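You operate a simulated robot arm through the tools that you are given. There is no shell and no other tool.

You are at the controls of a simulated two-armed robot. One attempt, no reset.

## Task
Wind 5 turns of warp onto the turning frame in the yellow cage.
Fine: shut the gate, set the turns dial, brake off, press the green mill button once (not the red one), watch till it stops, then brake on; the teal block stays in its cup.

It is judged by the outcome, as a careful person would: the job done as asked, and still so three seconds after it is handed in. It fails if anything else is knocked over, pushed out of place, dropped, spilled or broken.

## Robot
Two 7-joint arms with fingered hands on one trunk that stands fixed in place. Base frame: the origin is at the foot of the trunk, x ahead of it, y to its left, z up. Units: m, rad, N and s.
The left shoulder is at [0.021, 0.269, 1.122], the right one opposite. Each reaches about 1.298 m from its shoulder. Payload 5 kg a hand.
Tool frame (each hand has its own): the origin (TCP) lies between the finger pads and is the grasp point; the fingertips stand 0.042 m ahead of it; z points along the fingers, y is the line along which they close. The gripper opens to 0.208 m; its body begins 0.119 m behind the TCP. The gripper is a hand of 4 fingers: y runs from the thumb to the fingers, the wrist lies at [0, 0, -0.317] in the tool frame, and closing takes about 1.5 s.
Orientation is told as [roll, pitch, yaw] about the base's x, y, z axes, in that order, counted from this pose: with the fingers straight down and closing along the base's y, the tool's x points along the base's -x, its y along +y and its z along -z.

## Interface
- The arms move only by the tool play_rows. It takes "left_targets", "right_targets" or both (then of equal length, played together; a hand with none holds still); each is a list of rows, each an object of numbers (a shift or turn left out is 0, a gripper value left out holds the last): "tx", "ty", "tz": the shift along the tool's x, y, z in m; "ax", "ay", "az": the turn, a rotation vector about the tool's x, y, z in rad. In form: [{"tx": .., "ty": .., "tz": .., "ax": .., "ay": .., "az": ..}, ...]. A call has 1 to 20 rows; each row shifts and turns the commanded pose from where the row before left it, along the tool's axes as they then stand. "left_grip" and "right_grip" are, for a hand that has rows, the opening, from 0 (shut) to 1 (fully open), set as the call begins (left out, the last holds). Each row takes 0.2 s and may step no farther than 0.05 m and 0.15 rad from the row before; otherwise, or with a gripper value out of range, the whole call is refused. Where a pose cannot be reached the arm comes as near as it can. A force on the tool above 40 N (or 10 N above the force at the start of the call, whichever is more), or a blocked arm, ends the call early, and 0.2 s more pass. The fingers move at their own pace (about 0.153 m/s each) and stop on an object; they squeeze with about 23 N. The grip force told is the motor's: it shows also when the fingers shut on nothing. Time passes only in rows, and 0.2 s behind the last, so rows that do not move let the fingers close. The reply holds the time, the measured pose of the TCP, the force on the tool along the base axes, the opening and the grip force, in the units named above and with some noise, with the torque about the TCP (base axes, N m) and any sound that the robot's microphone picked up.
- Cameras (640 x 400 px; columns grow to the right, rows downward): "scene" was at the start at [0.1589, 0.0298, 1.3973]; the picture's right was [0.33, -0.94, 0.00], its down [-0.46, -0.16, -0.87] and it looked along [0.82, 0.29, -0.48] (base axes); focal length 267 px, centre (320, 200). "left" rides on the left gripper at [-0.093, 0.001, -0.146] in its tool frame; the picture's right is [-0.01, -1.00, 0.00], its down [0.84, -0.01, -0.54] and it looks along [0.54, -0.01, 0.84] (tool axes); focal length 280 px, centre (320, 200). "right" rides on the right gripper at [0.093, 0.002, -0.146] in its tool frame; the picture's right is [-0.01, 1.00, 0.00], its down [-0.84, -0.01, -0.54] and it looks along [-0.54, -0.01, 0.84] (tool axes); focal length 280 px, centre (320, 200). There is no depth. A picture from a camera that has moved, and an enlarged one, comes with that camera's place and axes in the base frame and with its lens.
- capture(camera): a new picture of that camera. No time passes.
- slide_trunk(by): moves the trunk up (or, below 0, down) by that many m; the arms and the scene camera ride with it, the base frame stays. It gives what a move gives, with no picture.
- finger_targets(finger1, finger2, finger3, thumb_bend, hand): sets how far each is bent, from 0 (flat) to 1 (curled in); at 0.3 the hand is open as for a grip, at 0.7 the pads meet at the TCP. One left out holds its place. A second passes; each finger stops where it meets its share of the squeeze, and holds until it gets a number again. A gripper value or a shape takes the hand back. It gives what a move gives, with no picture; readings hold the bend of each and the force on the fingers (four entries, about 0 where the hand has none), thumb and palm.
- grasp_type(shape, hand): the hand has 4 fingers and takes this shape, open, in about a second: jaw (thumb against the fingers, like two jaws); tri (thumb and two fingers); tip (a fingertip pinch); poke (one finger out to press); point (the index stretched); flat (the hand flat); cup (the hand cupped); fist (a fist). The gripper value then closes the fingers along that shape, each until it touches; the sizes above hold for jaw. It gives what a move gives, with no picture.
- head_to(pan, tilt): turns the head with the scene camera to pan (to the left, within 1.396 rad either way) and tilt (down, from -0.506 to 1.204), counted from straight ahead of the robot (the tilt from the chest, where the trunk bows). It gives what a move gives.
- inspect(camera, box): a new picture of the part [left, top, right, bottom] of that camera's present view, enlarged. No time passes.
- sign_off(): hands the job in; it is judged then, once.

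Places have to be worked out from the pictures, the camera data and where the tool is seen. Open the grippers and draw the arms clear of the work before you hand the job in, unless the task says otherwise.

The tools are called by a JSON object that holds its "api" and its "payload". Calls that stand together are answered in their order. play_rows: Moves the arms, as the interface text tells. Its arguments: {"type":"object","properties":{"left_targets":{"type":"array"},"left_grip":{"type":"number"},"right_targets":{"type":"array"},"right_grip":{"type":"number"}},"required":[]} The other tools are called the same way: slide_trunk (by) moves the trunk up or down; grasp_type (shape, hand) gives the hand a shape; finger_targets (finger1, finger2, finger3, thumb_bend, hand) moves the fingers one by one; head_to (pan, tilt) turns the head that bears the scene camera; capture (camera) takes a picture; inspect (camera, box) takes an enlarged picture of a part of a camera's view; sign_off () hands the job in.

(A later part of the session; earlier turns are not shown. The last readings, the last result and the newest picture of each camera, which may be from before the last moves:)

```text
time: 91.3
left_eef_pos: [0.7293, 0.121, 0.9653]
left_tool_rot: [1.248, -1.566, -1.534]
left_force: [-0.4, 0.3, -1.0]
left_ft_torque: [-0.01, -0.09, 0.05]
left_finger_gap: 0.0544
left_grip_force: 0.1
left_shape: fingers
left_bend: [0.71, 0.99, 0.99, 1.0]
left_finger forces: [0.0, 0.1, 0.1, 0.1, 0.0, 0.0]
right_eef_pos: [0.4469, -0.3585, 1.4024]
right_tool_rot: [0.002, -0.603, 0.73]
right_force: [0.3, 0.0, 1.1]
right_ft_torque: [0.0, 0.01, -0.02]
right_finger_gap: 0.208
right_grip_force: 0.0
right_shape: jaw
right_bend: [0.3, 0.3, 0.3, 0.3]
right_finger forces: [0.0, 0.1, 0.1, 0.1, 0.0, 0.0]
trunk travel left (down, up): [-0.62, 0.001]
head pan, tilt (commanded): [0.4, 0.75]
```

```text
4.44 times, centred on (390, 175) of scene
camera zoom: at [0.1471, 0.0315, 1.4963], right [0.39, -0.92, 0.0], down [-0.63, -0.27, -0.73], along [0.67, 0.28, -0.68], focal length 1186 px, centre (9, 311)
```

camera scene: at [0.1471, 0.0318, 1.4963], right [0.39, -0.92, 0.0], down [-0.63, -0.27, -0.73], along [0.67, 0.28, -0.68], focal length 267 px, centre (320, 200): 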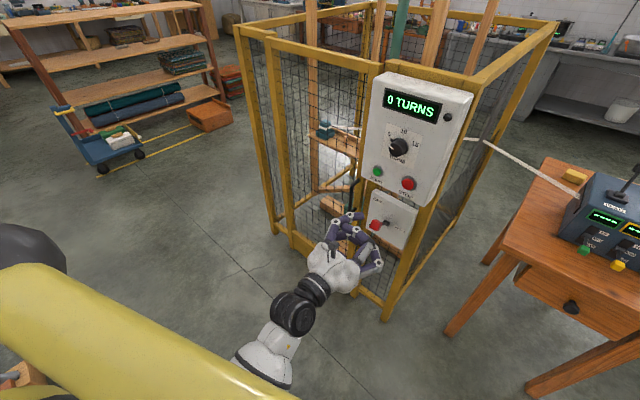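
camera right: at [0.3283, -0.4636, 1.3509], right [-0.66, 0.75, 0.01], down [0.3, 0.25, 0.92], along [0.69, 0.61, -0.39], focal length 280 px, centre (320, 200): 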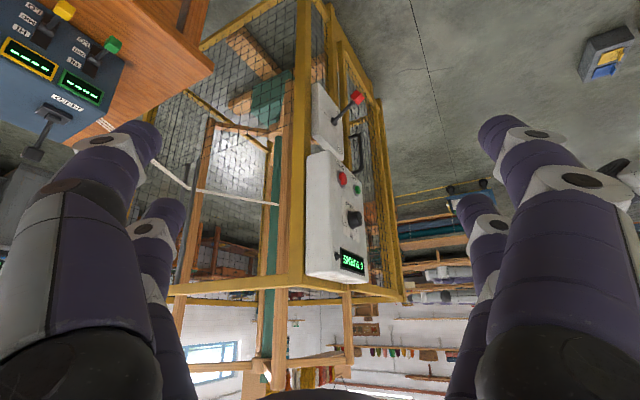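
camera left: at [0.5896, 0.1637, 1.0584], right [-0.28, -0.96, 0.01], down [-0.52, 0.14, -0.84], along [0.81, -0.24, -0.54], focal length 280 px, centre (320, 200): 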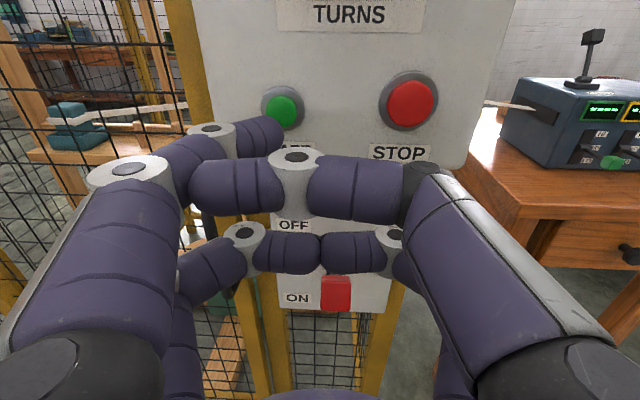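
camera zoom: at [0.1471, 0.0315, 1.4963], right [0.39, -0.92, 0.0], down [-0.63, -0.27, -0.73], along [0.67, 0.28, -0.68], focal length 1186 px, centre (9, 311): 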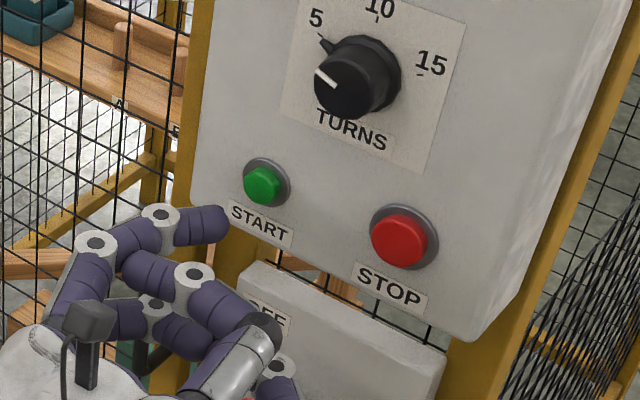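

The index tip is in line with the green button on both views (tool offset -0.03, 0.031), and the red one is well clear. I advance 3.6 cm to just short of it.

{"api": "play_rows", "payload": {"left_targets": [{"tz": 0.012}, {"tz": 0.012}, {"tz": 0.012}]}}

{"api": "inspect", "payload": {"camera": "left", "box": [190, 70, 350, 170]}}

{"api": "inspect", "payload": {"camera": "right", "box": [280, 100, 440, 200]}}

```text
time: 92.1
left_eef_pos: [0.7638, 0.1141, 0.963]
left_tool_rot: [1.394, -1.564, -1.678]
left_force: [-0.3, 0.2, -0.1]
left_ft_torque: [-0.02, 0.05, -0.01]
left_finger_gap: 0.0542
left_grip_force: 0.1
left_shape: fingers
left_bend: [0.71, 0.99, 0.99, 1.0]
left_finger forces: [0.0, 0.1, 0.0, 0.0, 0.0, 0.0]
right_eef_pos: [0.4477, -0.3582, 1.4024]
right_tool_rot: [0.005, -0.603, 0.73]
right_force: [0.4, -0.1, 1.4]
right_ft_torque: [-0.01, -0.02, 0.01]
right_finger_gap: 0.2078
right_grip_force: 0.1
right_shape: jaw
right_bend: [0.3, 0.3, 0.3, 0.3]
right_finger forces: [0.0, 0.0, 0.0, 0.1, 0.1, 0.0]
trunk travel left (down, up): [-0.62, 0.001]
head pan, tilt (commanded): [0.4, 0.75]
```

```text
4.00 times, centred on (270, 120) of left
camera zoom: at [0.6238, 0.1543, 1.0572], right [-0.28, -0.96, 0.01], down [-0.52, 0.15, -0.84], along [0.81, -0.24, -0.54], focal length 1122 px, centre (520, 520)
```

zoom: 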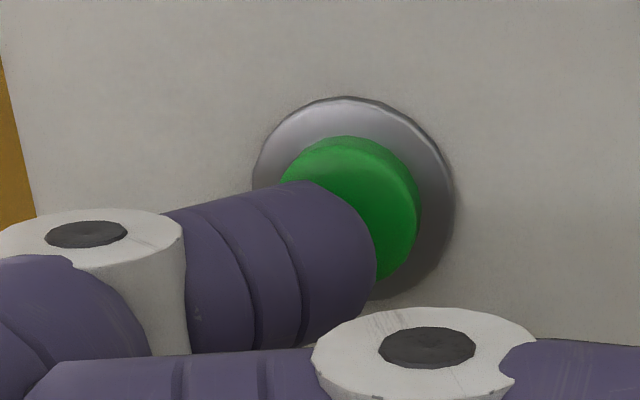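

```text
4.00 times, centred on (360, 150) of right
camera zoom: at [0.3282, -0.4635, 1.4709], right [-0.66, 0.75, 0.01], down [0.3, 0.25, 0.92], along [0.69, 0.61, -0.39], focal length 1122 px, centre (160, 400)
```

zoom: 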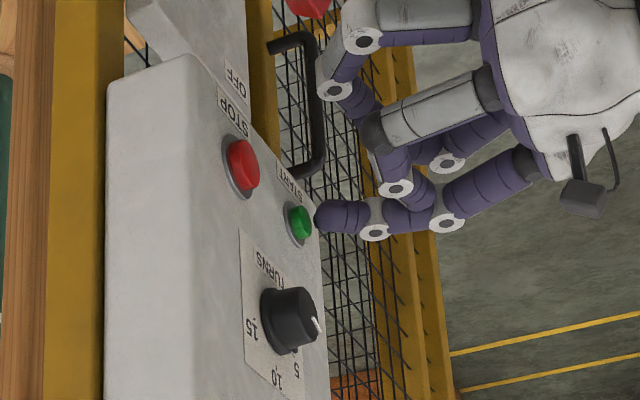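

The index is about 1 cm from the cap and squarely before it. I press in 4 mm steps, watching the force and the display.

{"api": "play_rows", "payload": {"left_targets": [{"tz": 0.004}, {"tz": 0.004}, {"tz": 0.004}]}}

{"api": "inspect", "payload": {"camera": "scene", "box": [340, 70, 480, 210]}}

{"api": "inspect", "payload": {"camera": "left", "box": [190, 70, 350, 170]}}

```text
time: 92.9
left_eef_pos: [0.7761, 0.1122, 0.963]
left_tool_rot: [1.294, -1.559, -1.579]
left_force: [-3.6, -0.2, -0.8]
left_ft_torque: [-0.04, -0.03, 0.04]
left_finger_gap: 0.0538
left_grip_force: 1.5
left_shape: fingers
left_bend: [0.72, 0.99, 0.99, 1.0]
left_finger forces: [3.1, 0.1, 0.0, 0.0, 0.0, 0.1]
right_eef_pos: [0.4476, -0.3587, 1.4027]
right_tool_rot: [0.005, -0.602, 0.731]
right_force: [0.4, 0.3, -0.1]
right_ft_torque: [-0.04, -0.01, -0.03]
right_finger_gap: 0.2081
right_grip_force: 0.1
right_shape: jaw
right_bend: [0.3, 0.3, 0.3, 0.3]
right_finger forces: [0.0, 0.1, 0.0, 0.0, 0.0, 0.0]
trunk travel left (down, up): [-0.62, 0.001]
head pan, tilt (commanded): [0.4, 0.75]
heard: click
```

```text
2.86 times, centred on (410, 140) of scene
camera zoom: at [0.1468, 0.0321, 1.4963], right [0.39, -0.92, 0.0], down [-0.63, -0.27, -0.73], along [0.67, 0.28, -0.68], focal length 763 px, centre (63, 371)
```

zoom: 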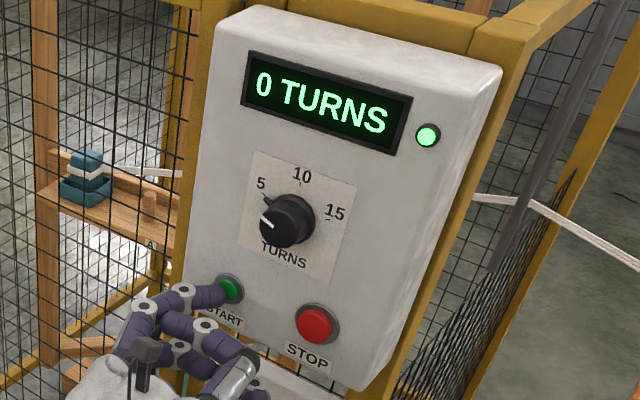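

```text
4.00 times, centred on (270, 120) of left
camera zoom: at [0.6349, 0.1523, 1.0561], right [-0.28, -0.96, 0.0], down [-0.52, 0.15, -0.84], along [0.81, -0.24, -0.54], focal length 1122 px, centre (520, 520)
```

zoom: 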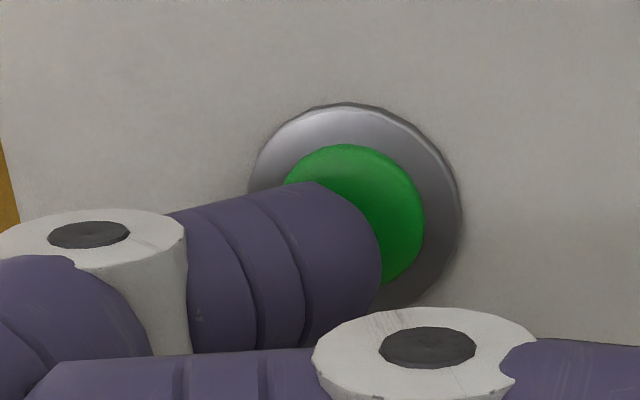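

A click was heard and the lamp beside the display is lit: the mill has started. I draw the finger straight back and watch.

{"api": "play_rows", "payload": {"left_targets": [{"tz": -0.012}, {"tz": -0.02}, {"tz": -0.02}]}}

{"api": "capture", "payload": {"camera": "scene"}}

{"api": "inspect", "payload": {"camera": "scene", "box": [340, 70, 480, 210]}}

```text
time: 93.7
left_eef_pos: [0.7266, 0.1245, 0.9666]
left_tool_rot: [1.788, -1.571, -2.075]
left_force: [0.8, 0.4, 1.1]
left_ft_torque: [0.01, 0.03, 0.0]
left_finger_gap: 0.0541
left_grip_force: 0.0
left_shape: fingers
left_bend: [0.71, 0.99, 0.99, 1.0]
left_finger forces: [0.1, 0.0, 0.0, 0.0, 0.1, 0.1]
right_eef_pos: [0.4475, -0.3568, 1.4026]
right_tool_rot: [0.001, -0.602, 0.73]
right_force: [-0.7, 1.0, 0.5]
right_ft_torque: [-0.04, -0.03, -0.05]
right_finger_gap: 0.2078
right_grip_force: 0.1
right_shape: jaw
right_bend: [0.3, 0.3, 0.3, 0.3]
right_finger forces: [0.0, 0.0, 0.1, 0.0, 0.0, 0.0]
trunk travel left (down, up): [-0.62, 0.001]
head pan, tilt (commanded): [0.4, 0.75]
```

```text
taken
camera scene: at [0.1469, 0.0322, 1.4964], right [0.39, -0.92, 0.0], down [-0.63, -0.27, -0.73], along [0.67, 0.28, -0.68], focal length 267 px, centre (320, 200)
```

scene: 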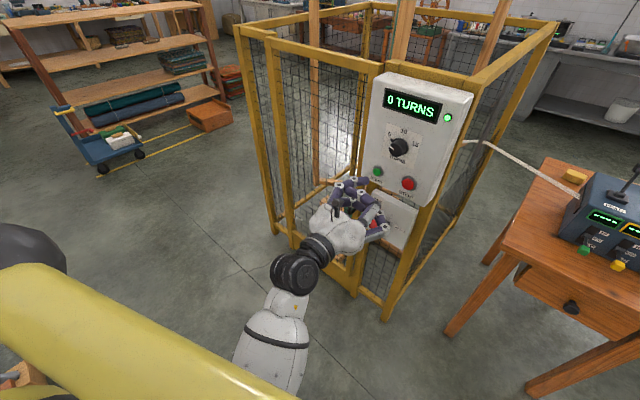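

```text
2.86 times, centred on (410, 140) of scene
camera zoom: at [0.1469, 0.0322, 1.4964], right [0.39, -0.92, 0.0], down [-0.63, -0.27, -0.73], along [0.67, 0.28, -0.68], focal length 763 px, centre (63, 371)
```

zoom: 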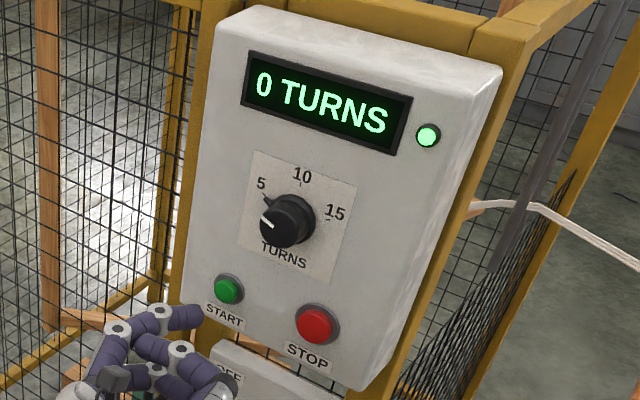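

The mill is turning. I hold still and let time pass, watching the counter.

{"api": "play_rows", "payload": {"left_targets": [{}, {}, {}, {}, {}, {}, {}, {}, {}, {}, {}, {}, {}, {}, {}, {}, {}, {}, {}, {}]}}

{"api": "inspect", "payload": {"camera": "scene", "box": [240, 40, 480, 210]}}

```text
time: 97.9
left_eef_pos: [0.7289, 0.1232, 0.9673]
left_tool_rot: [1.558, -1.568, -1.844]
left_force: [0.0, -0.5, -0.4]
left_ft_torque: [-0.02, -0.03, 0.02]
left_finger_gap: 0.054
left_grip_force: 0.0
left_shape: fingers
left_bend: [0.71, 0.99, 0.99, 1.0]
left_finger forces: [0.0, 0.0, 0.0, 0.0, 0.0, 0.0]
right_eef_pos: [0.4472, -0.3579, 1.4023]
right_tool_rot: [0.004, -0.602, 0.729]
right_force: [-0.8, 0.1, -0.6]
right_ft_torque: [-0.03, -0.02, 0.0]
right_finger_gap: 0.2081
right_grip_force: 0.1
right_shape: jaw
right_bend: [0.3, 0.3, 0.3, 0.3]
right_finger forces: [0.1, 0.0, 0.1, 0.0, 0.1, 0.0]
trunk travel left (down, up): [-0.62, 0.001]
head pan, tilt (commanded): [0.4, 0.75]
```

```text
2.35 times, centred on (360, 125) of scene
camera zoom: at [0.1471, 0.0318, 1.4963], right [0.39, -0.92, 0.0], down [-0.63, -0.27, -0.73], along [0.67, 0.28, -0.68], focal length 628 px, centre (226, 376)
```

zoom: 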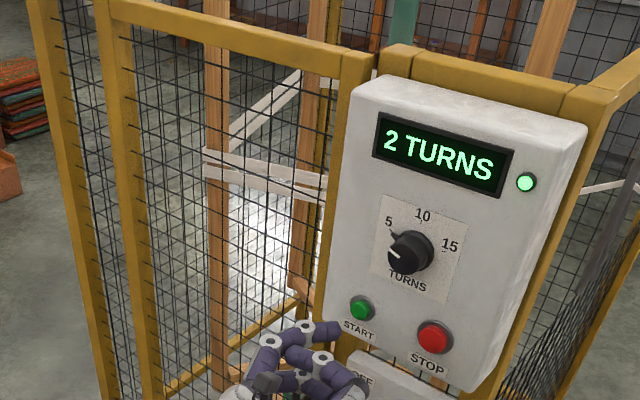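

The counter reads 2 TURNS. While waiting I form the other hand shape, with the two lower digits as cross-bar and the upper ones folded.

{"api": "finger_targets", "payload": {"hand": "left", "finger1": 1.0, "thumb_bend": 1.0, "finger2": 0.72, "finger3": 0.72}}

{"api": "play_rows", "payload": {"left_targets": [{}, {}, {}, {}, {}, {}, {}, {}, {}, {}, {}, {}, {}, {}, {}]}}

{"api": "inspect", "payload": {"camera": "scene", "box": [240, 40, 480, 210]}}

{"api": "capture", "payload": {"camera": "left"}}

```text
time: 98.9
left_eef_pos: [0.7279, 0.124, 0.9667]
left_tool_rot: [1.558, -1.567, -1.843]
left_force: [-0.2, -0.9, -0.3]
left_ft_torque: [-0.01, -0.01, -0.01]
left_finger_gap: 0.0368
left_grip_force: 0.2
left_shape: fingers
left_bend: [0.95, 0.72, 0.71, 1.0]
left_finger forces: [0.0, 0.1, 0.0, 0.0, 0.0, 0.0]
right_eef_pos: [0.4479, -0.3574, 1.4025]
right_tool_rot: [0.004, -0.602, 0.729]
right_force: [-0.1, -0.2, -0.1]
right_ft_torque: [-0.03, 0.01, -0.02]
right_finger_gap: 0.2079
right_grip_force: 0.1
right_shape: jaw
right_bend: [0.3, 0.3, 0.3, 0.3]
right_finger forces: [0.0, 0.0, 0.0, 0.1, 0.0, 0.0]
trunk travel left (down, up): [-0.62, 0.001]
head pan, tilt (commanded): [0.4, 0.75]
```

```text
time: 102.1
left_eef_pos: [0.7269, 0.1241, 0.9669]
left_tool_rot: [1.559, -1.568, -1.846]
left_force: [0.0, -0.7, 1.2]
left_ft_torque: [0.03, 0.0, -0.04]
left_finger_gap: 0.0357
left_grip_force: 0.0
left_shape: fingers
left_bend: [0.96, 0.72, 0.71, 1.0]
left_finger forces: [0.0, 0.0, 0.0, 0.1, 0.0, 0.0]
right_eef_pos: [0.4483, -0.3584, 1.4033]
right_tool_rot: [0.003, -0.604, 0.73]
right_force: [0.0, -0.5, 0.2]
right_ft_torque: [0.01, 0.02, 0.01]
right_finger_gap: 0.208
right_grip_force: 0.0
right_shape: jaw
right_bend: [0.3, 0.3, 0.3, 0.3]
right_finger forces: [0.0, 0.0, 0.1, 0.0, 0.0, 0.0]
trunk travel left (down, up): [-0.62, 0.001]
head pan, tilt (commanded): [0.4, 0.75]
```

```text
2.35 times, centred on (360, 125) of scene
camera zoom: at [0.1471, 0.0318, 1.4963], right [0.39, -0.92, 0.0], down [-0.63, -0.27, -0.73], along [0.67, 0.28, -0.68], focal length 628 px, centre (226, 376)
```

zoom: 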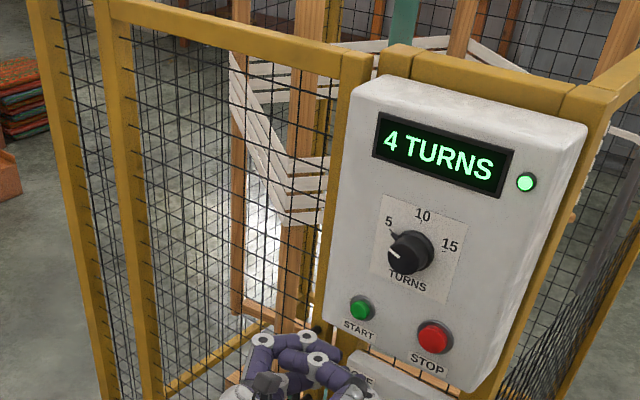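

```text
taken
camera left: at [0.5867, 0.1645, 1.0593], right [-0.28, -0.96, 0.01], down [-0.52, 0.14, -0.84], along [0.81, -0.24, -0.54], focal length 280 px, centre (320, 200)
```

left: 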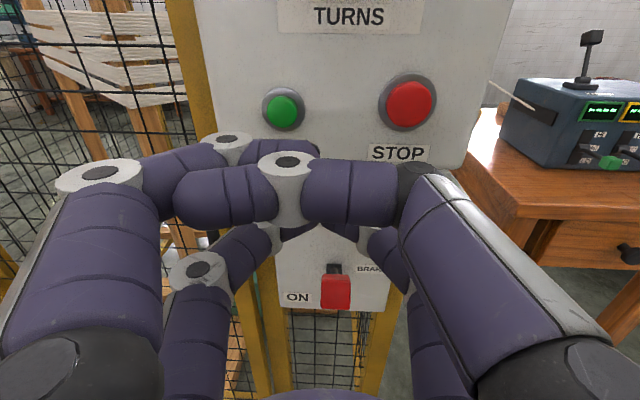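

The counter reads 4 TURNS. I keep watching until the mill stops.

{"api": "play_rows", "payload": {"left_targets": [{}, {}, {}, {}, {}, {}, {}, {}, {}, {}, {}, {}]}}

{"api": "inspect", "payload": {"camera": "scene", "box": [240, 40, 480, 210]}}

```text
time: 104.7
left_eef_pos: [0.7271, 0.1256, 0.9671]
left_tool_rot: [1.559, -1.568, -1.842]
left_force: [-0.7, 0.5, -0.2]
left_ft_torque: [0.02, 0.0, -0.03]
left_finger_gap: 0.0356
left_grip_force: 0.1
left_shape: fingers
left_bend: [0.96, 0.72, 0.71, 1.0]
left_finger forces: [0.0, 0.0, 0.1, 0.0, 0.0, 0.0]
right_eef_pos: [0.4477, -0.3572, 1.4026]
right_tool_rot: [0.003, -0.603, 0.73]
right_force: [-0.1, -1.0, 0.2]
right_ft_torque: [-0.01, -0.03, 0.0]
right_finger_gap: 0.2082
right_grip_force: 0.0
right_shape: jaw
right_bend: [0.3, 0.3, 0.3, 0.3]
right_finger forces: [0.0, 0.0, 0.1, 0.0, 0.1, 0.1]
trunk travel left (down, up): [-0.62, 0.001]
head pan, tilt (commanded): [0.4, 0.75]
```

```text
2.35 times, centred on (360, 125) of scene
camera zoom: at [0.1471, 0.0318, 1.4963], right [0.39, -0.92, 0.0], down [-0.63, -0.27, -0.73], along [0.67, 0.28, -0.68], focal length 628 px, centre (226, 376)
```

zoom: 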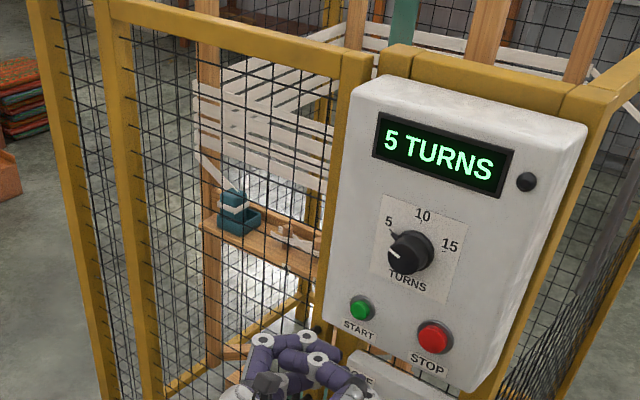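

The display shows 5 TURNS and the lamp has gone out. I wait a second more and compare pictures to be sure the frame has stopped and the teal block still sits in its cup.

{"api": "play_rows", "payload": {"left_targets": [{}, {}, {}, {}, {}]}}

{"api": "inspect", "payload": {"camera": "scene", "box": [240, 40, 480, 210]}}

{"api": "inspect", "payload": {"camera": "scene", "box": [300, 95, 380, 150]}}

```text
time: 105.9
left_eef_pos: [0.7283, 0.1246, 0.9656]
left_tool_rot: [1.556, -1.567, -1.841]
left_force: [0.2, 0.6, -0.6]
left_ft_torque: [0.02, 0.04, 0.01]
left_finger_gap: 0.0358
left_grip_force: 0.1
left_shape: fingers
left_bend: [0.96, 0.72, 0.71, 1.0]
left_finger forces: [0.0, 0.0, 0.0, 0.0, 0.1, 0.1]
right_eef_pos: [0.4481, -0.3578, 1.4026]
right_tool_rot: [0.002, -0.602, 0.73]
right_force: [-1.0, 0.9, -0.1]
right_ft_torque: [0.01, -0.01, -0.01]
right_finger_gap: 0.208
right_grip_force: 0.1
right_shape: jaw
right_bend: [0.3, 0.3, 0.3, 0.3]
right_finger forces: [0.1, 0.1, 0.0, 0.0, 0.0, 0.0]
trunk travel left (down, up): [-0.62, 0.001]
head pan, tilt (commanded): [0.4, 0.75]
```

```text
2.35 times, centred on (360, 125) of scene
camera zoom: at [0.1471, 0.0318, 1.4963], right [0.39, -0.92, 0.0], down [-0.63, -0.27, -0.73], along [0.67, 0.28, -0.68], focal length 628 px, centre (226, 376)
```

zoom: 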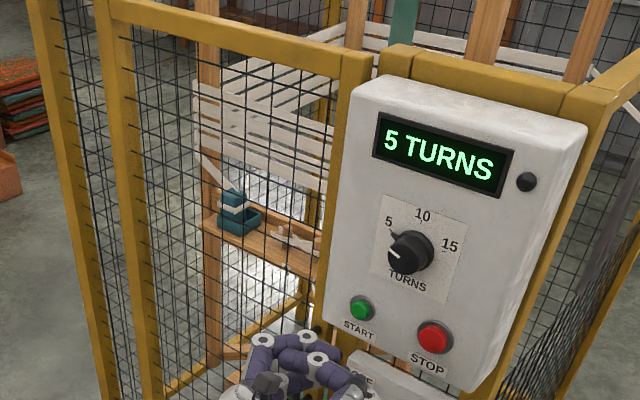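

```text
7.27 times, centred on (340, 122) of scene
camera zoom: at [0.1471, 0.0318, 1.4963], right [0.39, -0.92, 0.0], down [-0.63, -0.27, -0.73], along [0.67, 0.28, -0.68], focal length 1941 px, centre (174, 764)
```

zoom: 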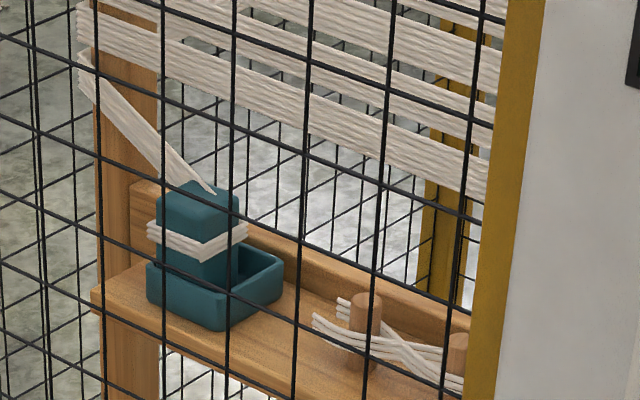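

The frame stands still and the block is upright in its cup. Now for the brake: I lower the hand to just above the lever's knob and move forward over it.

{"api": "play_rows", "payload": {"left_targets": [{"tx": 0.017, "ty": -0.0055}, {"tx": 0.017, "ty": -0.0055}, {"tx": 0.016, "ty": -0.0055}, {"tz": 0.013}, {"tz": 0.013}]}}

{"api": "capture", "payload": {"camera": "left"}}

{"api": "inspect", "payload": {"camera": "right", "box": [280, 60, 440, 160]}}

{"api": "inspect", "payload": {"camera": "scene", "box": [310, 150, 450, 270]}}

```text
time: 107.1
left_eef_pos: [0.7477, 0.1014, 0.9164]
left_tool_rot: [1.524, -1.566, -1.811]
left_force: [0.0, -0.2, -0.7]
left_ft_torque: [0.03, -0.02, 0.0]
left_finger_gap: 0.0358
left_grip_force: 0.0
left_shape: fingers
left_bend: [0.96, 0.72, 0.71, 1.0]
left_finger forces: [0.0, 0.0, 0.1, 0.0, 0.0, 0.0]
right_eef_pos: [0.4484, -0.3587, 1.4024]
right_tool_rot: [0.003, -0.602, 0.731]
right_force: [-0.3, 0.0, 0.3]
right_ft_torque: [0.04, 0.01, 0.02]
right_finger_gap: 0.2078
right_grip_force: 0.0
right_shape: jaw
right_bend: [0.3, 0.3, 0.3, 0.3]
right_finger forces: [0.0, 0.0, 0.0, 0.1, 0.0, 0.0]
trunk travel left (down, up): [-0.62, 0.001]
head pan, tilt (commanded): [0.4, 0.75]
```

```text
taken
camera left: at [0.6065, 0.1427, 1.0086], right [-0.28, -0.96, 0.01], down [-0.52, 0.14, -0.84], along [0.81, -0.24, -0.54], focal length 280 px, centre (320, 200)
```

left: 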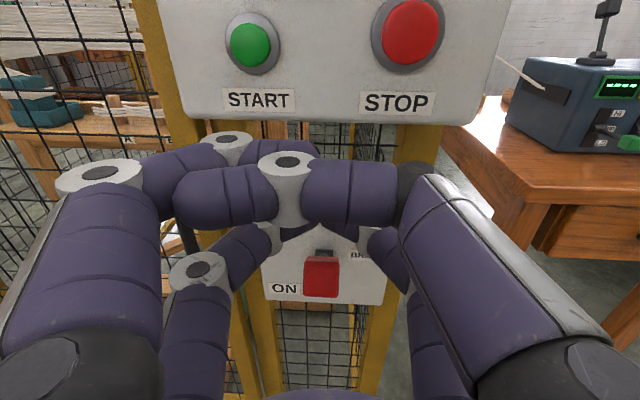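

```text
4.00 times, centred on (360, 110) of right
camera zoom: at [0.3285, -0.4637, 1.4708], right [-0.66, 0.75, 0.01], down [0.3, 0.25, 0.92], along [0.69, 0.61, -0.39], focal length 1122 px, centre (160, 560)
```

zoom: 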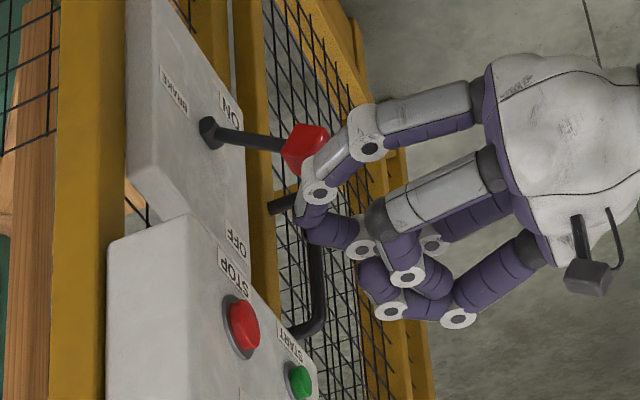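

```text
3.33 times, centred on (380, 210) of scene
camera zoom: at [0.1473, 0.0317, 1.4963], right [0.39, -0.92, 0.0], down [-0.63, -0.27, -0.73], along [0.67, 0.28, -0.68], focal length 890 px, centre (120, 167)
```

zoom: 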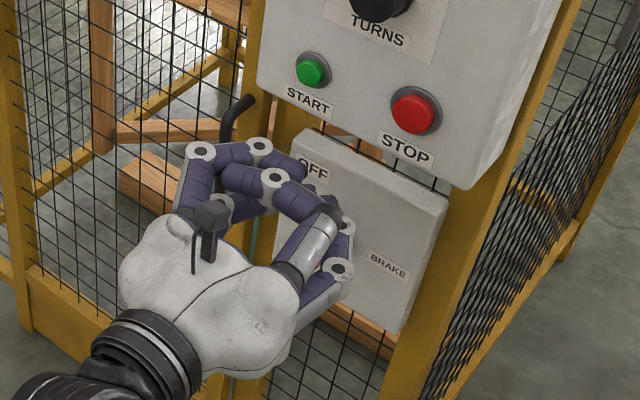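

The lower cross-bar stands right above the knob, aligned sideways. I press down gently.

{"api": "play_rows", "payload": {"left_targets": [{"tx": 0.012}, {"tx": 0.012}, {"tx": 0.012}, {"tx": 0.012}, {"tx": 0.012}]}}

{"api": "inspect", "payload": {"camera": "right", "box": [280, 60, 440, 160]}}

{"api": "capture", "payload": {"camera": "left"}}

```text
time: 108.3
left_eef_pos: [0.7474, 0.1009, 0.8553]
left_tool_rot: [1.404, -1.567, -1.688]
left_force: [0.0, -0.2, 0.3]
left_ft_torque: [-0.01, 0.02, 0.01]
left_finger_gap: 0.0357
left_grip_force: 0.0
left_shape: fingers
left_bend: [0.96, 0.72, 0.71, 1.0]
left_finger forces: [0.0, 0.0, 0.1, 0.1, 0.1, 0.1]
right_eef_pos: [0.4479, -0.3575, 1.4023]
right_tool_rot: [0.003, -0.602, 0.728]
right_force: [-0.5, -0.1, -0.9]
right_ft_torque: [0.03, 0.01, -0.01]
right_finger_gap: 0.2079
right_grip_force: 0.0
right_shape: jaw
right_bend: [0.3, 0.3, 0.3, 0.3]
right_finger forces: [0.1, 0.1, 0.0, 0.0, 0.0, 0.1]
trunk travel left (down, up): [-0.62, 0.001]
head pan, tilt (commanded): [0.4, 0.75]
```

```text
4.00 times, centred on (360, 110) of right
camera zoom: at [0.3283, -0.4636, 1.4709], right [-0.66, 0.75, 0.01], down [0.3, 0.25, 0.92], along [0.69, 0.61, -0.39], focal length 1122 px, centre (160, 560)
```

zoom: 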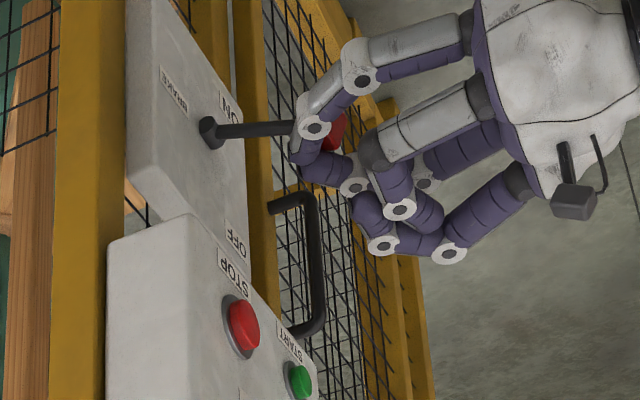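

```text
taken
camera left: at [0.6058, 0.1417, 0.9476], right [-0.28, -0.96, 0.01], down [-0.52, 0.14, -0.84], along [0.81, -0.24, -0.54], focal length 280 px, centre (320, 200)
```

left: 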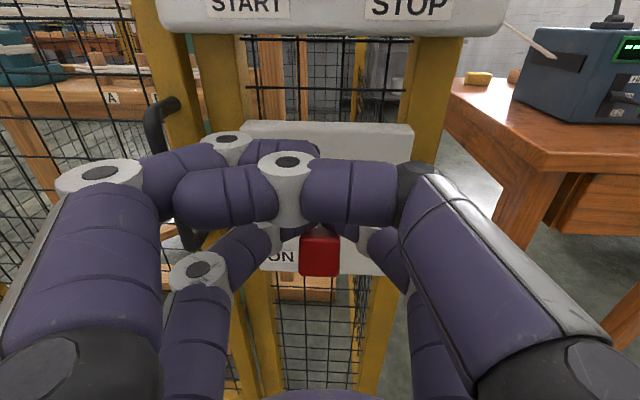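

The lever is moving down with the bar, at almost no force. I press on towards ON.

{"api": "play_rows", "payload": {"left_targets": [{"tx": 0.012}, {"tx": 0.012}, {"tx": 0.012}, {"tx": 0.012}, {"tx": 0.012}]}}

{"api": "inspect", "payload": {"camera": "right", "box": [280, 40, 440, 140]}}

{"api": "capture", "payload": {"camera": "left"}}

```text
time: 109.5
left_eef_pos: [0.747, 0.1022, 0.7956]
left_tool_rot: [1.605, -1.567, -1.892]
left_force: [0.4, 0.9, 0.4]
left_ft_torque: [-0.04, 0.0, 0.02]
left_finger_gap: 0.0358
left_grip_force: 0.0
left_shape: fingers
left_bend: [0.96, 0.72, 0.71, 1.0]
left_finger forces: [0.0, 0.1, 0.0, 0.1, 0.1, 0.1]
right_eef_pos: [0.447, -0.3585, 1.4023]
right_tool_rot: [0.001, -0.602, 0.731]
right_force: [-0.9, 0.4, -0.7]
right_ft_torque: [-0.01, 0.01, 0.02]
right_finger_gap: 0.2079
right_grip_force: 0.0
right_shape: jaw
right_bend: [0.3, 0.3, 0.3, 0.3]
right_finger forces: [0.0, 0.0, 0.1, 0.0, 0.0, 0.0]
trunk travel left (down, up): [-0.62, 0.001]
head pan, tilt (commanded): [0.4, 0.75]
```

```text
4.00 times, centred on (360, 90) of right
camera zoom: at [0.3284, -0.4636, 1.4708], right [-0.66, 0.75, 0.01], down [0.3, 0.25, 0.92], along [0.69, 0.61, -0.39], focal length 1122 px, centre (160, 640)
```

zoom: 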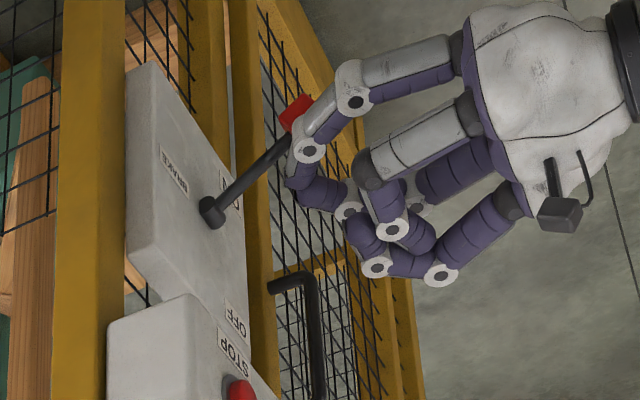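

```text
taken
camera left: at [0.6066, 0.1427, 0.888], right [-0.28, -0.96, 0.01], down [-0.52, 0.14, -0.84], along [0.81, -0.24, -0.54], focal length 280 px, centre (320, 200)
```

left: 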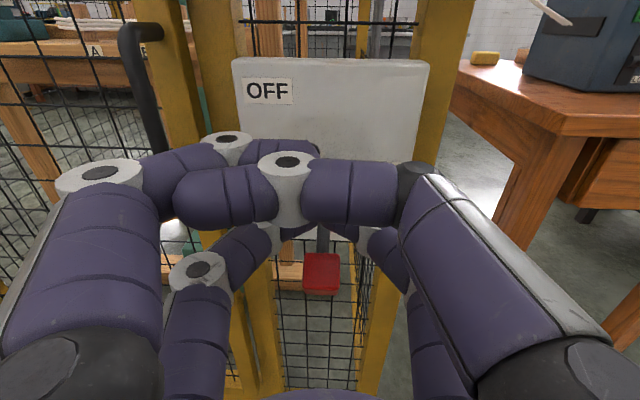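

The lever has snapped over towards ON. I press a little further to seat it at its stop, watching the force.

{"api": "play_rows", "payload": {"left_targets": [{"tx": 0.008}, {"tx": 0.008}, {"tx": 0.007}, {"tx": 0.006}, {"tx": 0.005}]}}

{"api": "inspect", "payload": {"camera": "right", "box": [280, 40, 440, 140]}}

```text
time: 110.7
left_eef_pos: [0.7473, 0.1018, 0.7636]
left_tool_rot: [1.779, -1.567, -2.067]
left_force: [0.5, 0.1, 0.5]
left_ft_torque: [0.01, 0.01, 0.03]
left_finger_gap: 0.0358
left_grip_force: 0.1
left_shape: fingers
left_bend: [0.96, 0.72, 0.71, 1.0]
left_finger forces: [0.0, 0.0, 0.0, 0.0, 0.0, 0.0]
right_eef_pos: [0.4474, -0.3594, 1.4036]
right_tool_rot: [0.005, -0.601, 0.728]
right_force: [1.1, -1.3, 0.4]
right_ft_torque: [-0.02, 0.0, 0.01]
right_finger_gap: 0.2079
right_grip_force: 0.1
right_shape: jaw
right_bend: [0.3, 0.3, 0.3, 0.3]
right_finger forces: [0.0, 0.0, 0.1, 0.0, 0.0, 0.1]
trunk travel left (down, up): [-0.62, 0.001]
head pan, tilt (commanded): [0.4, 0.75]
```

```text
4.00 times, centred on (360, 90) of right
camera zoom: at [0.3282, -0.4636, 1.4709], right [-0.66, 0.75, 0.01], down [0.3, 0.25, 0.92], along [0.69, 0.61, -0.39], focal length 1122 px, centre (160, 640)
```

zoom: 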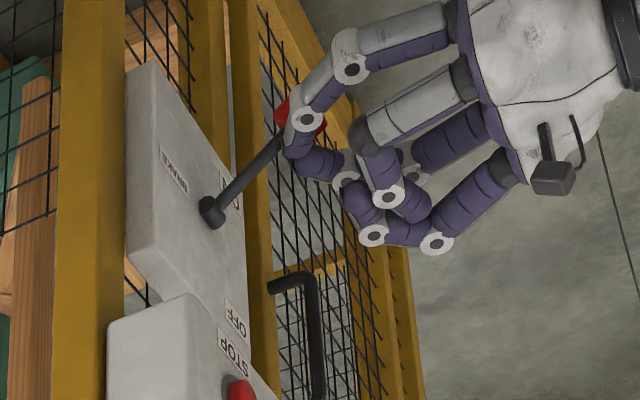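

No contact yet. I go down a little more, in 5 mm steps.

{"api": "play_rows", "payload": {"left_targets": [{"tx": 0.005}, {"tx": 0.005}, {"tx": 0.005}, {"tx": 0.004}]}}

{"api": "inspect", "payload": {"camera": "right", "box": [280, 40, 440, 140]}}

{"api": "capture", "payload": {"camera": "left"}}

```text
time: 111.5
left_eef_pos: [0.7481, 0.1029, 0.7599]
left_tool_rot: [2.883, -1.553, 3.121]
left_force: [-11.3, 0.7, 12.9]
left_ft_torque: [-0.15, 0.1, -0.12]
left_finger_gap: 0.0356
left_grip_force: 7.7
left_shape: fingers
left_bend: [0.96, 0.72, 0.72, 1.0]
left_finger forces: [0.0, 0.0, 14.2, 0.0, 0.1, 0.1]
right_eef_pos: [0.4471, -0.3578, 1.4033]
right_tool_rot: [0.003, -0.602, 0.73]
right_force: [1.4, 0.2, -0.1]
right_ft_torque: [-0.01, 0.11, 0.03]
right_finger_gap: 0.208
right_grip_force: 0.0
right_shape: jaw
right_bend: [0.3, 0.3, 0.3, 0.3]
right_finger forces: [0.0, 0.1, 0.0, 0.0, 0.0, 0.0]
trunk travel left (down, up): [-0.62, 0.001]
head pan, tilt (commanded): [0.4, 0.75]
stopped in row 3 (left hand): the force on the tool passed its limit at 45 N (the readings are from after the stop); the commanded pose is now the measured one
```

```text
4.00 times, centred on (360, 90) of right
camera zoom: at [0.3285, -0.4634, 1.4705], right [-0.66, 0.75, 0.01], down [0.3, 0.25, 0.92], along [0.69, 0.61, -0.39], focal length 1122 px, centre (160, 640)
```

zoom: 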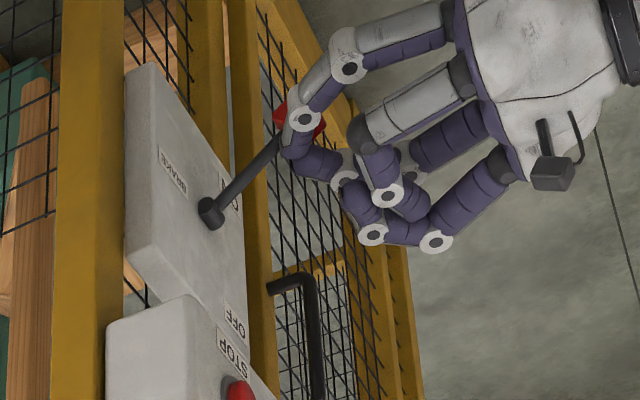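

```text
taken
camera left: at [0.6057, 0.1431, 0.8499], right [-0.28, -0.96, 0.01], down [-0.51, 0.14, -0.85], along [0.82, -0.24, -0.52], focal length 280 px, centre (320, 200)
```

left: 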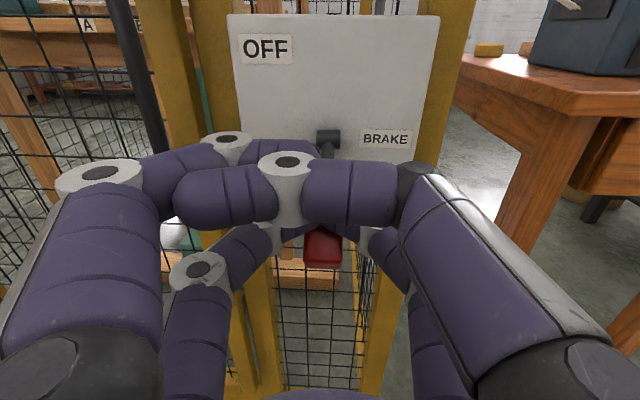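

The lever met its ON stop firmly (45 N). I lift the hand off, draw it back and check the lever.

{"api": "play_rows", "payload": {"left_targets": [{"tx": -0.01}, {"tx": -0.015}, {"tx": -0.02}, {"tx": -0.02, "tz": -0.02}, {"tz": -0.03}, {"tz": -0.02, "ty": 0.02}]}}

{"api": "inspect", "payload": {"camera": "right", "box": [280, 40, 440, 140]}}

{"api": "capture", "payload": {"camera": "left"}}

{"api": "capture", "payload": {"camera": "scene"}}

```text
time: 112.9
left_eef_pos: [0.6855, 0.1396, 0.8208]
left_tool_rot: [2.83, -1.556, -3.112]
left_force: [-0.2, 0.0, 0.2]
left_ft_torque: [-0.01, 0.06, -0.06]
left_finger_gap: 0.0359
left_grip_force: 0.0
left_shape: fingers
left_bend: [0.96, 0.72, 0.71, 1.0]
left_finger forces: [0.0, 0.0, 0.0, 0.1, 0.1, 0.0]
right_eef_pos: [0.4471, -0.3587, 1.4025]
right_tool_rot: [0.004, -0.602, 0.728]
right_force: [0.2, 0.3, 0.9]
right_ft_torque: [-0.06, 0.04, -0.03]
right_finger_gap: 0.2077
right_grip_force: 0.0
right_shape: jaw
right_bend: [0.3, 0.3, 0.3, 0.3]
right_finger forces: [0.0, 0.1, 0.0, 0.0, 0.1, 0.0]
trunk travel left (down, up): [-0.62, 0.001]
head pan, tilt (commanded): [0.4, 0.75]
```

```text
4.00 times, centred on (360, 90) of right
camera zoom: at [0.3284, -0.4634, 1.471], right [-0.66, 0.75, 0.01], down [0.3, 0.25, 0.92], along [0.69, 0.61, -0.39], focal length 1122 px, centre (160, 640)
```

zoom: 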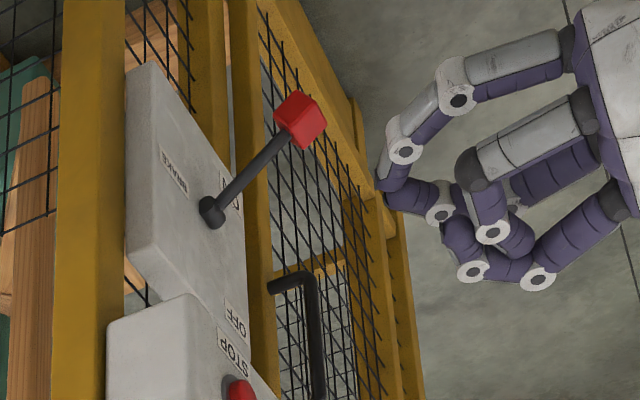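

```text
taken
camera left: at [0.5436, 0.1804, 0.9102], right [-0.28, -0.96, 0.01], down [-0.51, 0.14, -0.85], along [0.81, -0.24, -0.53], focal length 280 px, centre (320, 200)
```

left: 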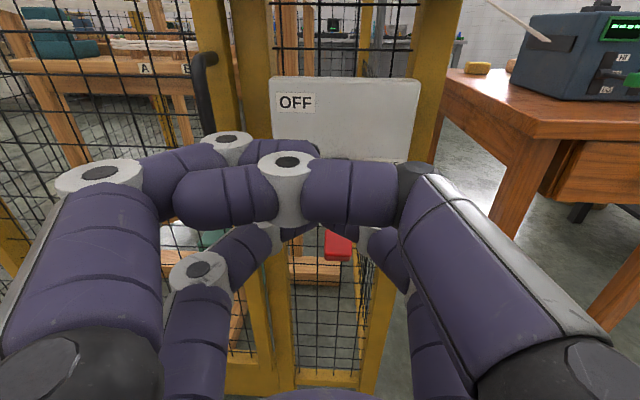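

```text
taken
camera scene: at [0.1472, 0.032, 1.4963], right [0.39, -0.92, 0.0], down [-0.63, -0.27, -0.73], along [0.67, 0.28, -0.68], focal length 267 px, centre (320, 200)
```

scene: 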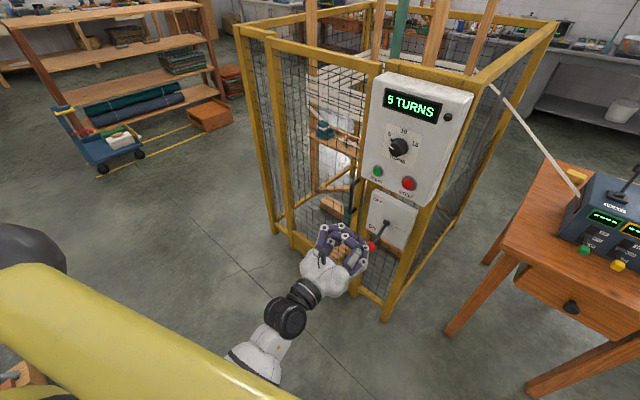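

The lever stays at ON (about -35°), and the display holds 5 TURNS. I move the left hand off to the left and back from the cage, then open it.

{"api": "play_rows", "payload": {"left_targets": [{"ty": 0.04, "tz": -0.005}, {"ty": 0.04, "tz": -0.005}, {"ty": 0.04, "tz": -0.005}, {"ty": 0.04, "tz": -0.005}, {"ty": 0.04, "tz": -0.005}, {"ty": 0.04, "tz": -0.005}, {"ty": 0.04, "tz": -0.005}, {"ty": 0.04, "tz": -0.02}, {"tz": -0.03}, {"tz": -0.03}, {"tz": -0.03}]}}

{"api": "grasp_type", "payload": {"hand": "left", "shape": "jaw"}}

{"api": "capture", "payload": {"camera": "scene"}}

{"api": "capture", "payload": {"camera": "left"}}

{"api": "inspect", "payload": {"camera": "scene", "box": [230, 60, 480, 230]}}

```text
time: 115.3
left_eef_pos: [0.6641, 0.4702, 0.8199]
left_tool_rot: [2.883, -1.555, 3.098]
left_force: [58.8, -5.3, 6.0]
left_ft_torque: [0.08, 0.56, -1.45]
left_finger_gap: 0.0353
left_grip_force: 0.1
left_shape: fingers
left_bend: [0.96, 0.72, 0.71, 1.0]
left_finger forces: [0.1, 0.2, 0.1, 0.1, 0.1, 0.0]
right_eef_pos: [0.4591, -0.3744, 1.3932]
right_tool_rot: [0.017, -0.593, 0.698]
right_force: [-1.4, -2.8, -2.5]
right_ft_torque: [0.49, -0.23, 0.1]
right_finger_gap: 0.208
right_grip_force: 0.0
right_shape: jaw
right_bend: [0.3, 0.3, 0.3, 0.3]
right_finger forces: [0.0, 0.0, 0.0, 0.0, 0.0, 0.1]
trunk travel left (down, up): [-0.62, 0.001]
head pan, tilt (commanded): [0.4, 0.75]
```

```text
time: 116.2
left_eef_pos: [0.6633, 0.4714, 0.8198]
left_tool_rot: [2.809, -1.56, -3.115]
left_force: [0.2, -0.1, -0.3]
left_ft_torque: [0.01, -0.03, -0.04]
left_finger_gap: 0.2078
left_grip_force: 0.0
left_shape: jaw
left_bend: [0.3, 0.3, 0.3, 0.3]
left_finger forces: [0.0, 0.0, 0.1, 0.0, 0.0, 0.0]
right_eef_pos: [0.459, -0.3745, 1.3942]
right_tool_rot: [0.016, -0.594, 0.697]
right_force: [0.5, 0.4, -0.4]
right_ft_torque: [-0.03, 0.07, 0.0]
right_finger_gap: 0.208
right_grip_force: 0.0
right_shape: jaw
right_bend: [0.3, 0.3, 0.3, 0.3]
right_finger forces: [0.1, 0.0, 0.1, 0.0, 0.1, 0.0]
trunk travel left (down, up): [-0.62, 0.001]
head pan, tilt (commanded): [0.4, 0.75]
```

```text
taken
camera scene: at [0.1689, 0.0231, 1.4935], right [0.37, -0.93, -0.01], down [-0.65, -0.25, -0.72], along [0.67, 0.27, -0.69], focal length 267 px, centre (320, 200)
```

scene: 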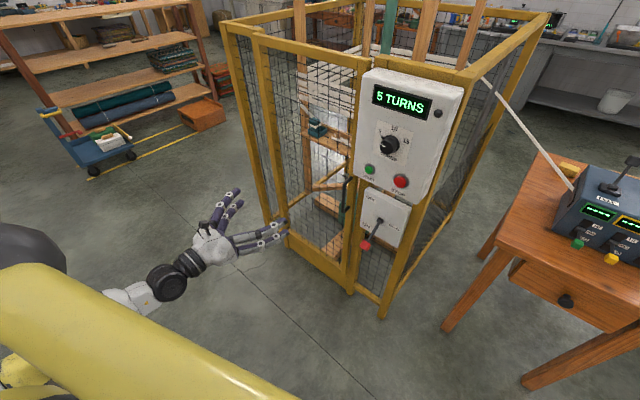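

```text
taken
camera left: at [0.5228, 0.5142, 0.9105], right [-0.3, -0.95, 0.01], down [-0.51, 0.15, -0.85], along [0.81, -0.26, -0.53], focal length 280 px, centre (320, 200)
```

left: 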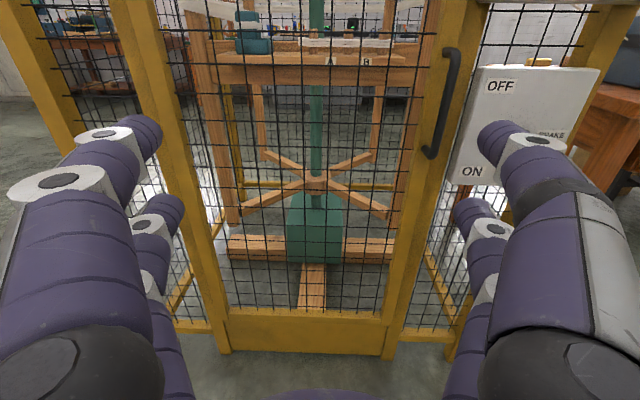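

```text
2.35 times, centred on (355, 145) of scene
camera zoom: at [0.1689, 0.0231, 1.4935], right [0.37, -0.93, -0.01], down [-0.65, -0.25, -0.72], along [0.67, 0.27, -0.69], focal length 628 px, centre (238, 329)
```

zoom: 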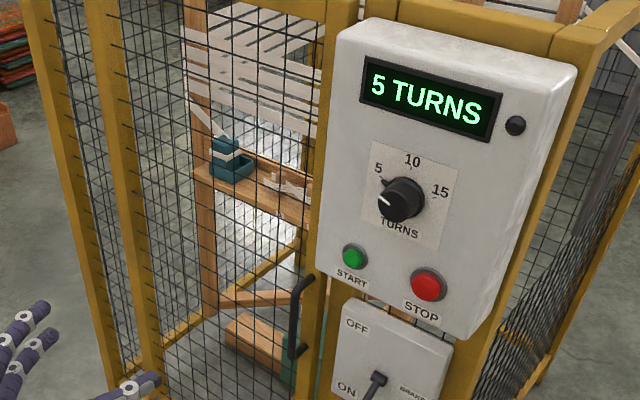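

A sudden 59 N jolt showed at the end of that move and the head has shifted slightly, so something on the left arm may have touched. I look left and down to see what the arm is near.

{"api": "head_to", "payload": {"pan": 1.3, "tilt": 0.8}}

{"api": "capture", "payload": {"camera": "scene"}}

{"api": "head_to", "payload": {"pan": 0.8, "tilt": 1.15}}

{"api": "capture", "payload": {"camera": "scene"}}

```text
time: 117.4
left_eef_pos: [0.6639, 0.4695, 0.8195]
left_tool_rot: [2.714, -1.56, -3.02]
left_force: [0.7, 0.0, -0.5]
left_ft_torque: [0.0, 0.01, 0.0]
left_finger_gap: 0.2078
left_grip_force: 0.1
left_shape: jaw
left_bend: [0.3, 0.3, 0.3, 0.3]
left_finger forces: [0.1, 0.0, 0.0, 0.1, 0.0, 0.0]
right_eef_pos: [0.458, -0.3747, 1.3942]
right_tool_rot: [0.017, -0.594, 0.696]
right_force: [-0.9, -0.3, 0.4]
right_ft_torque: [0.02, -0.05, 0.03]
right_finger_gap: 0.208
right_grip_force: 0.1
right_shape: jaw
right_bend: [0.3, 0.3, 0.3, 0.3]
right_finger forces: [0.1, 0.0, 0.0, 0.0, 0.1, 0.0]
trunk travel left (down, up): [-0.62, 0.001]
head pan, tilt (commanded): [1.3, 0.799]
```

```text
taken
camera scene: at [0.1145, 0.0694, 1.4907], right [0.96, -0.29, -0.02], down [-0.22, -0.68, -0.7], along [0.19, 0.67, -0.72], focal length 267 px, centre (320, 200)
```

scene: 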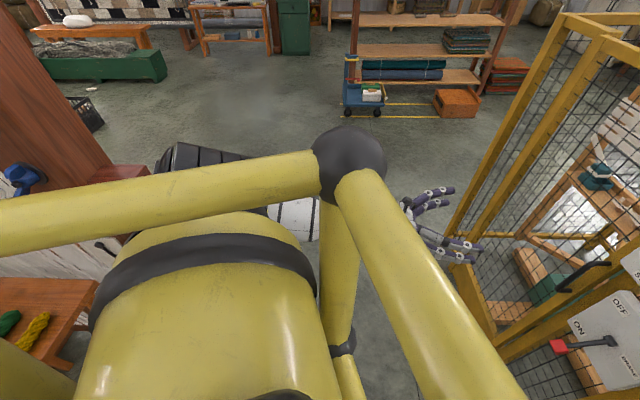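

```text
time: 118.3
left_eef_pos: [0.6641, 0.4691, 0.8204]
left_tool_rot: [2.636, -1.559, -2.944]
left_force: [0.5, -0.5, -0.3]
left_ft_torque: [0.01, 0.03, 0.0]
left_finger_gap: 0.2079
left_grip_force: 0.1
left_shape: jaw
left_bend: [0.3, 0.3, 0.3, 0.3]
left_finger forces: [0.0, 0.0, 0.0, 0.1, 0.0, 0.0]
right_eef_pos: [0.4581, -0.3751, 1.3939]
right_tool_rot: [0.018, -0.592, 0.697]
right_force: [0.0, 0.5, -0.3]
right_ft_torque: [-0.02, 0.02, 0.0]
right_finger_gap: 0.2077
right_grip_force: 0.1
right_shape: jaw
right_bend: [0.3, 0.3, 0.3, 0.3]
right_finger forces: [0.0, 0.0, 0.1, 0.0, 0.0, 0.0]
trunk travel left (down, up): [-0.62, 0.001]
head pan, tilt (commanded): [0.799, 1.15]
```

```text
taken
camera scene: at [0.1333, 0.034, 1.4655], right [0.7, -0.71, -0.01], down [-0.66, -0.64, -0.4], along [0.28, 0.29, -0.92], focal length 267 px, centre (320, 200)
```

scene: 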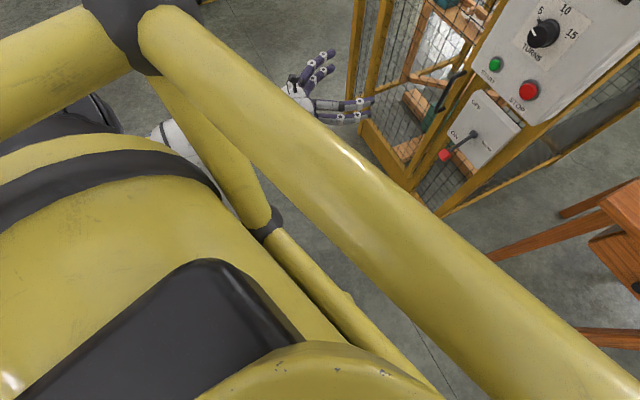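

The left elbow is close to a red-brown wooden frame behind me on the left, which may be what it touched. I reverse the last backward part of the move at once and look again.

{"api": "play_rows", "payload": {"left_targets": [{"tz": 0.02}, {"tz": 0.025}, {"tz": 0.03}, {"tz": 0.03}]}}

{"api": "head_to", "payload": {"pan": 1.3, "tilt": 0.8}}

{"api": "capture", "payload": {"camera": "scene"}}

```text
time: 119.3
left_eef_pos: [0.734, 0.4603, 0.8208]
left_tool_rot: [2.887, -1.557, 3.116]
left_force: [-1.4, 0.0, 0.3]
left_ft_torque: [0.0, -0.02, -0.03]
left_finger_gap: 0.208
left_grip_force: 0.0
left_shape: jaw
left_bend: [0.3, 0.3, 0.3, 0.3]
left_finger forces: [0.0, 0.1, 0.1, 0.0, 0.0, 0.0]
right_eef_pos: [0.4469, -0.3557, 1.4025]
right_tool_rot: [0.004, -0.604, 0.733]
right_force: [-2.1, 1.1, 0.5]
right_ft_torque: [-0.16, -0.2, -0.16]
right_finger_gap: 0.2081
right_grip_force: 0.1
right_shape: jaw
right_bend: [0.3, 0.3, 0.3, 0.3]
right_finger forces: [0.1, 0.1, 0.0, 0.0, 0.0, 0.0]
trunk travel left (down, up): [-0.62, 0.001]
head pan, tilt (commanded): [0.799, 1.15]
```

```text
time: 120.2
left_eef_pos: [0.7364, 0.4593, 0.8218]
left_tool_rot: [2.812, -1.556, -3.094]
left_force: [-0.5, 0.5, 0.1]
left_ft_torque: [-0.01, 0.0, 0.03]
left_finger_gap: 0.2082
left_grip_force: 0.0
left_shape: jaw
left_bend: [0.3, 0.3, 0.3, 0.3]
left_finger forces: [0.0, 0.0, 0.0, 0.1, 0.0, 0.0]
right_eef_pos: [0.4483, -0.3581, 1.4032]
right_tool_rot: [0.004, -0.602, 0.73]
right_force: [0.1, -0.9, -0.1]
right_ft_torque: [0.02, 0.06, 0.04]
right_finger_gap: 0.208
right_grip_force: 0.1
right_shape: jaw
right_bend: [0.3, 0.3, 0.3, 0.3]
right_finger forces: [0.0, 0.0, 0.0, 0.1, 0.0, 0.0]
trunk travel left (down, up): [-0.62, 0.001]
head pan, tilt (commanded): [1.3, 0.799]
```

```text
taken
camera scene: at [0.0928, 0.0772, 1.4922], right [0.96, -0.27, 0.0], down [-0.19, -0.69, -0.7], along [0.19, 0.67, -0.72], focal length 267 px, centre (320, 200)
```

scene: 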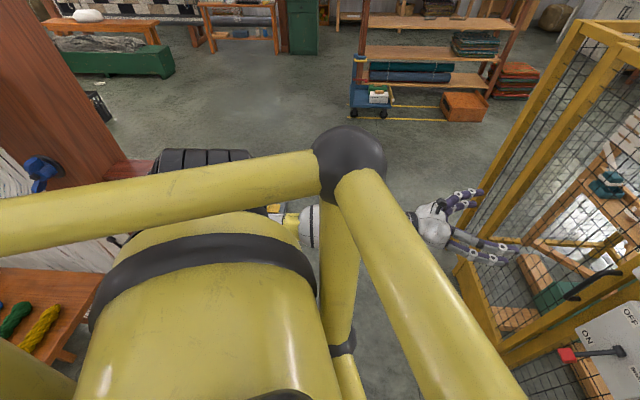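

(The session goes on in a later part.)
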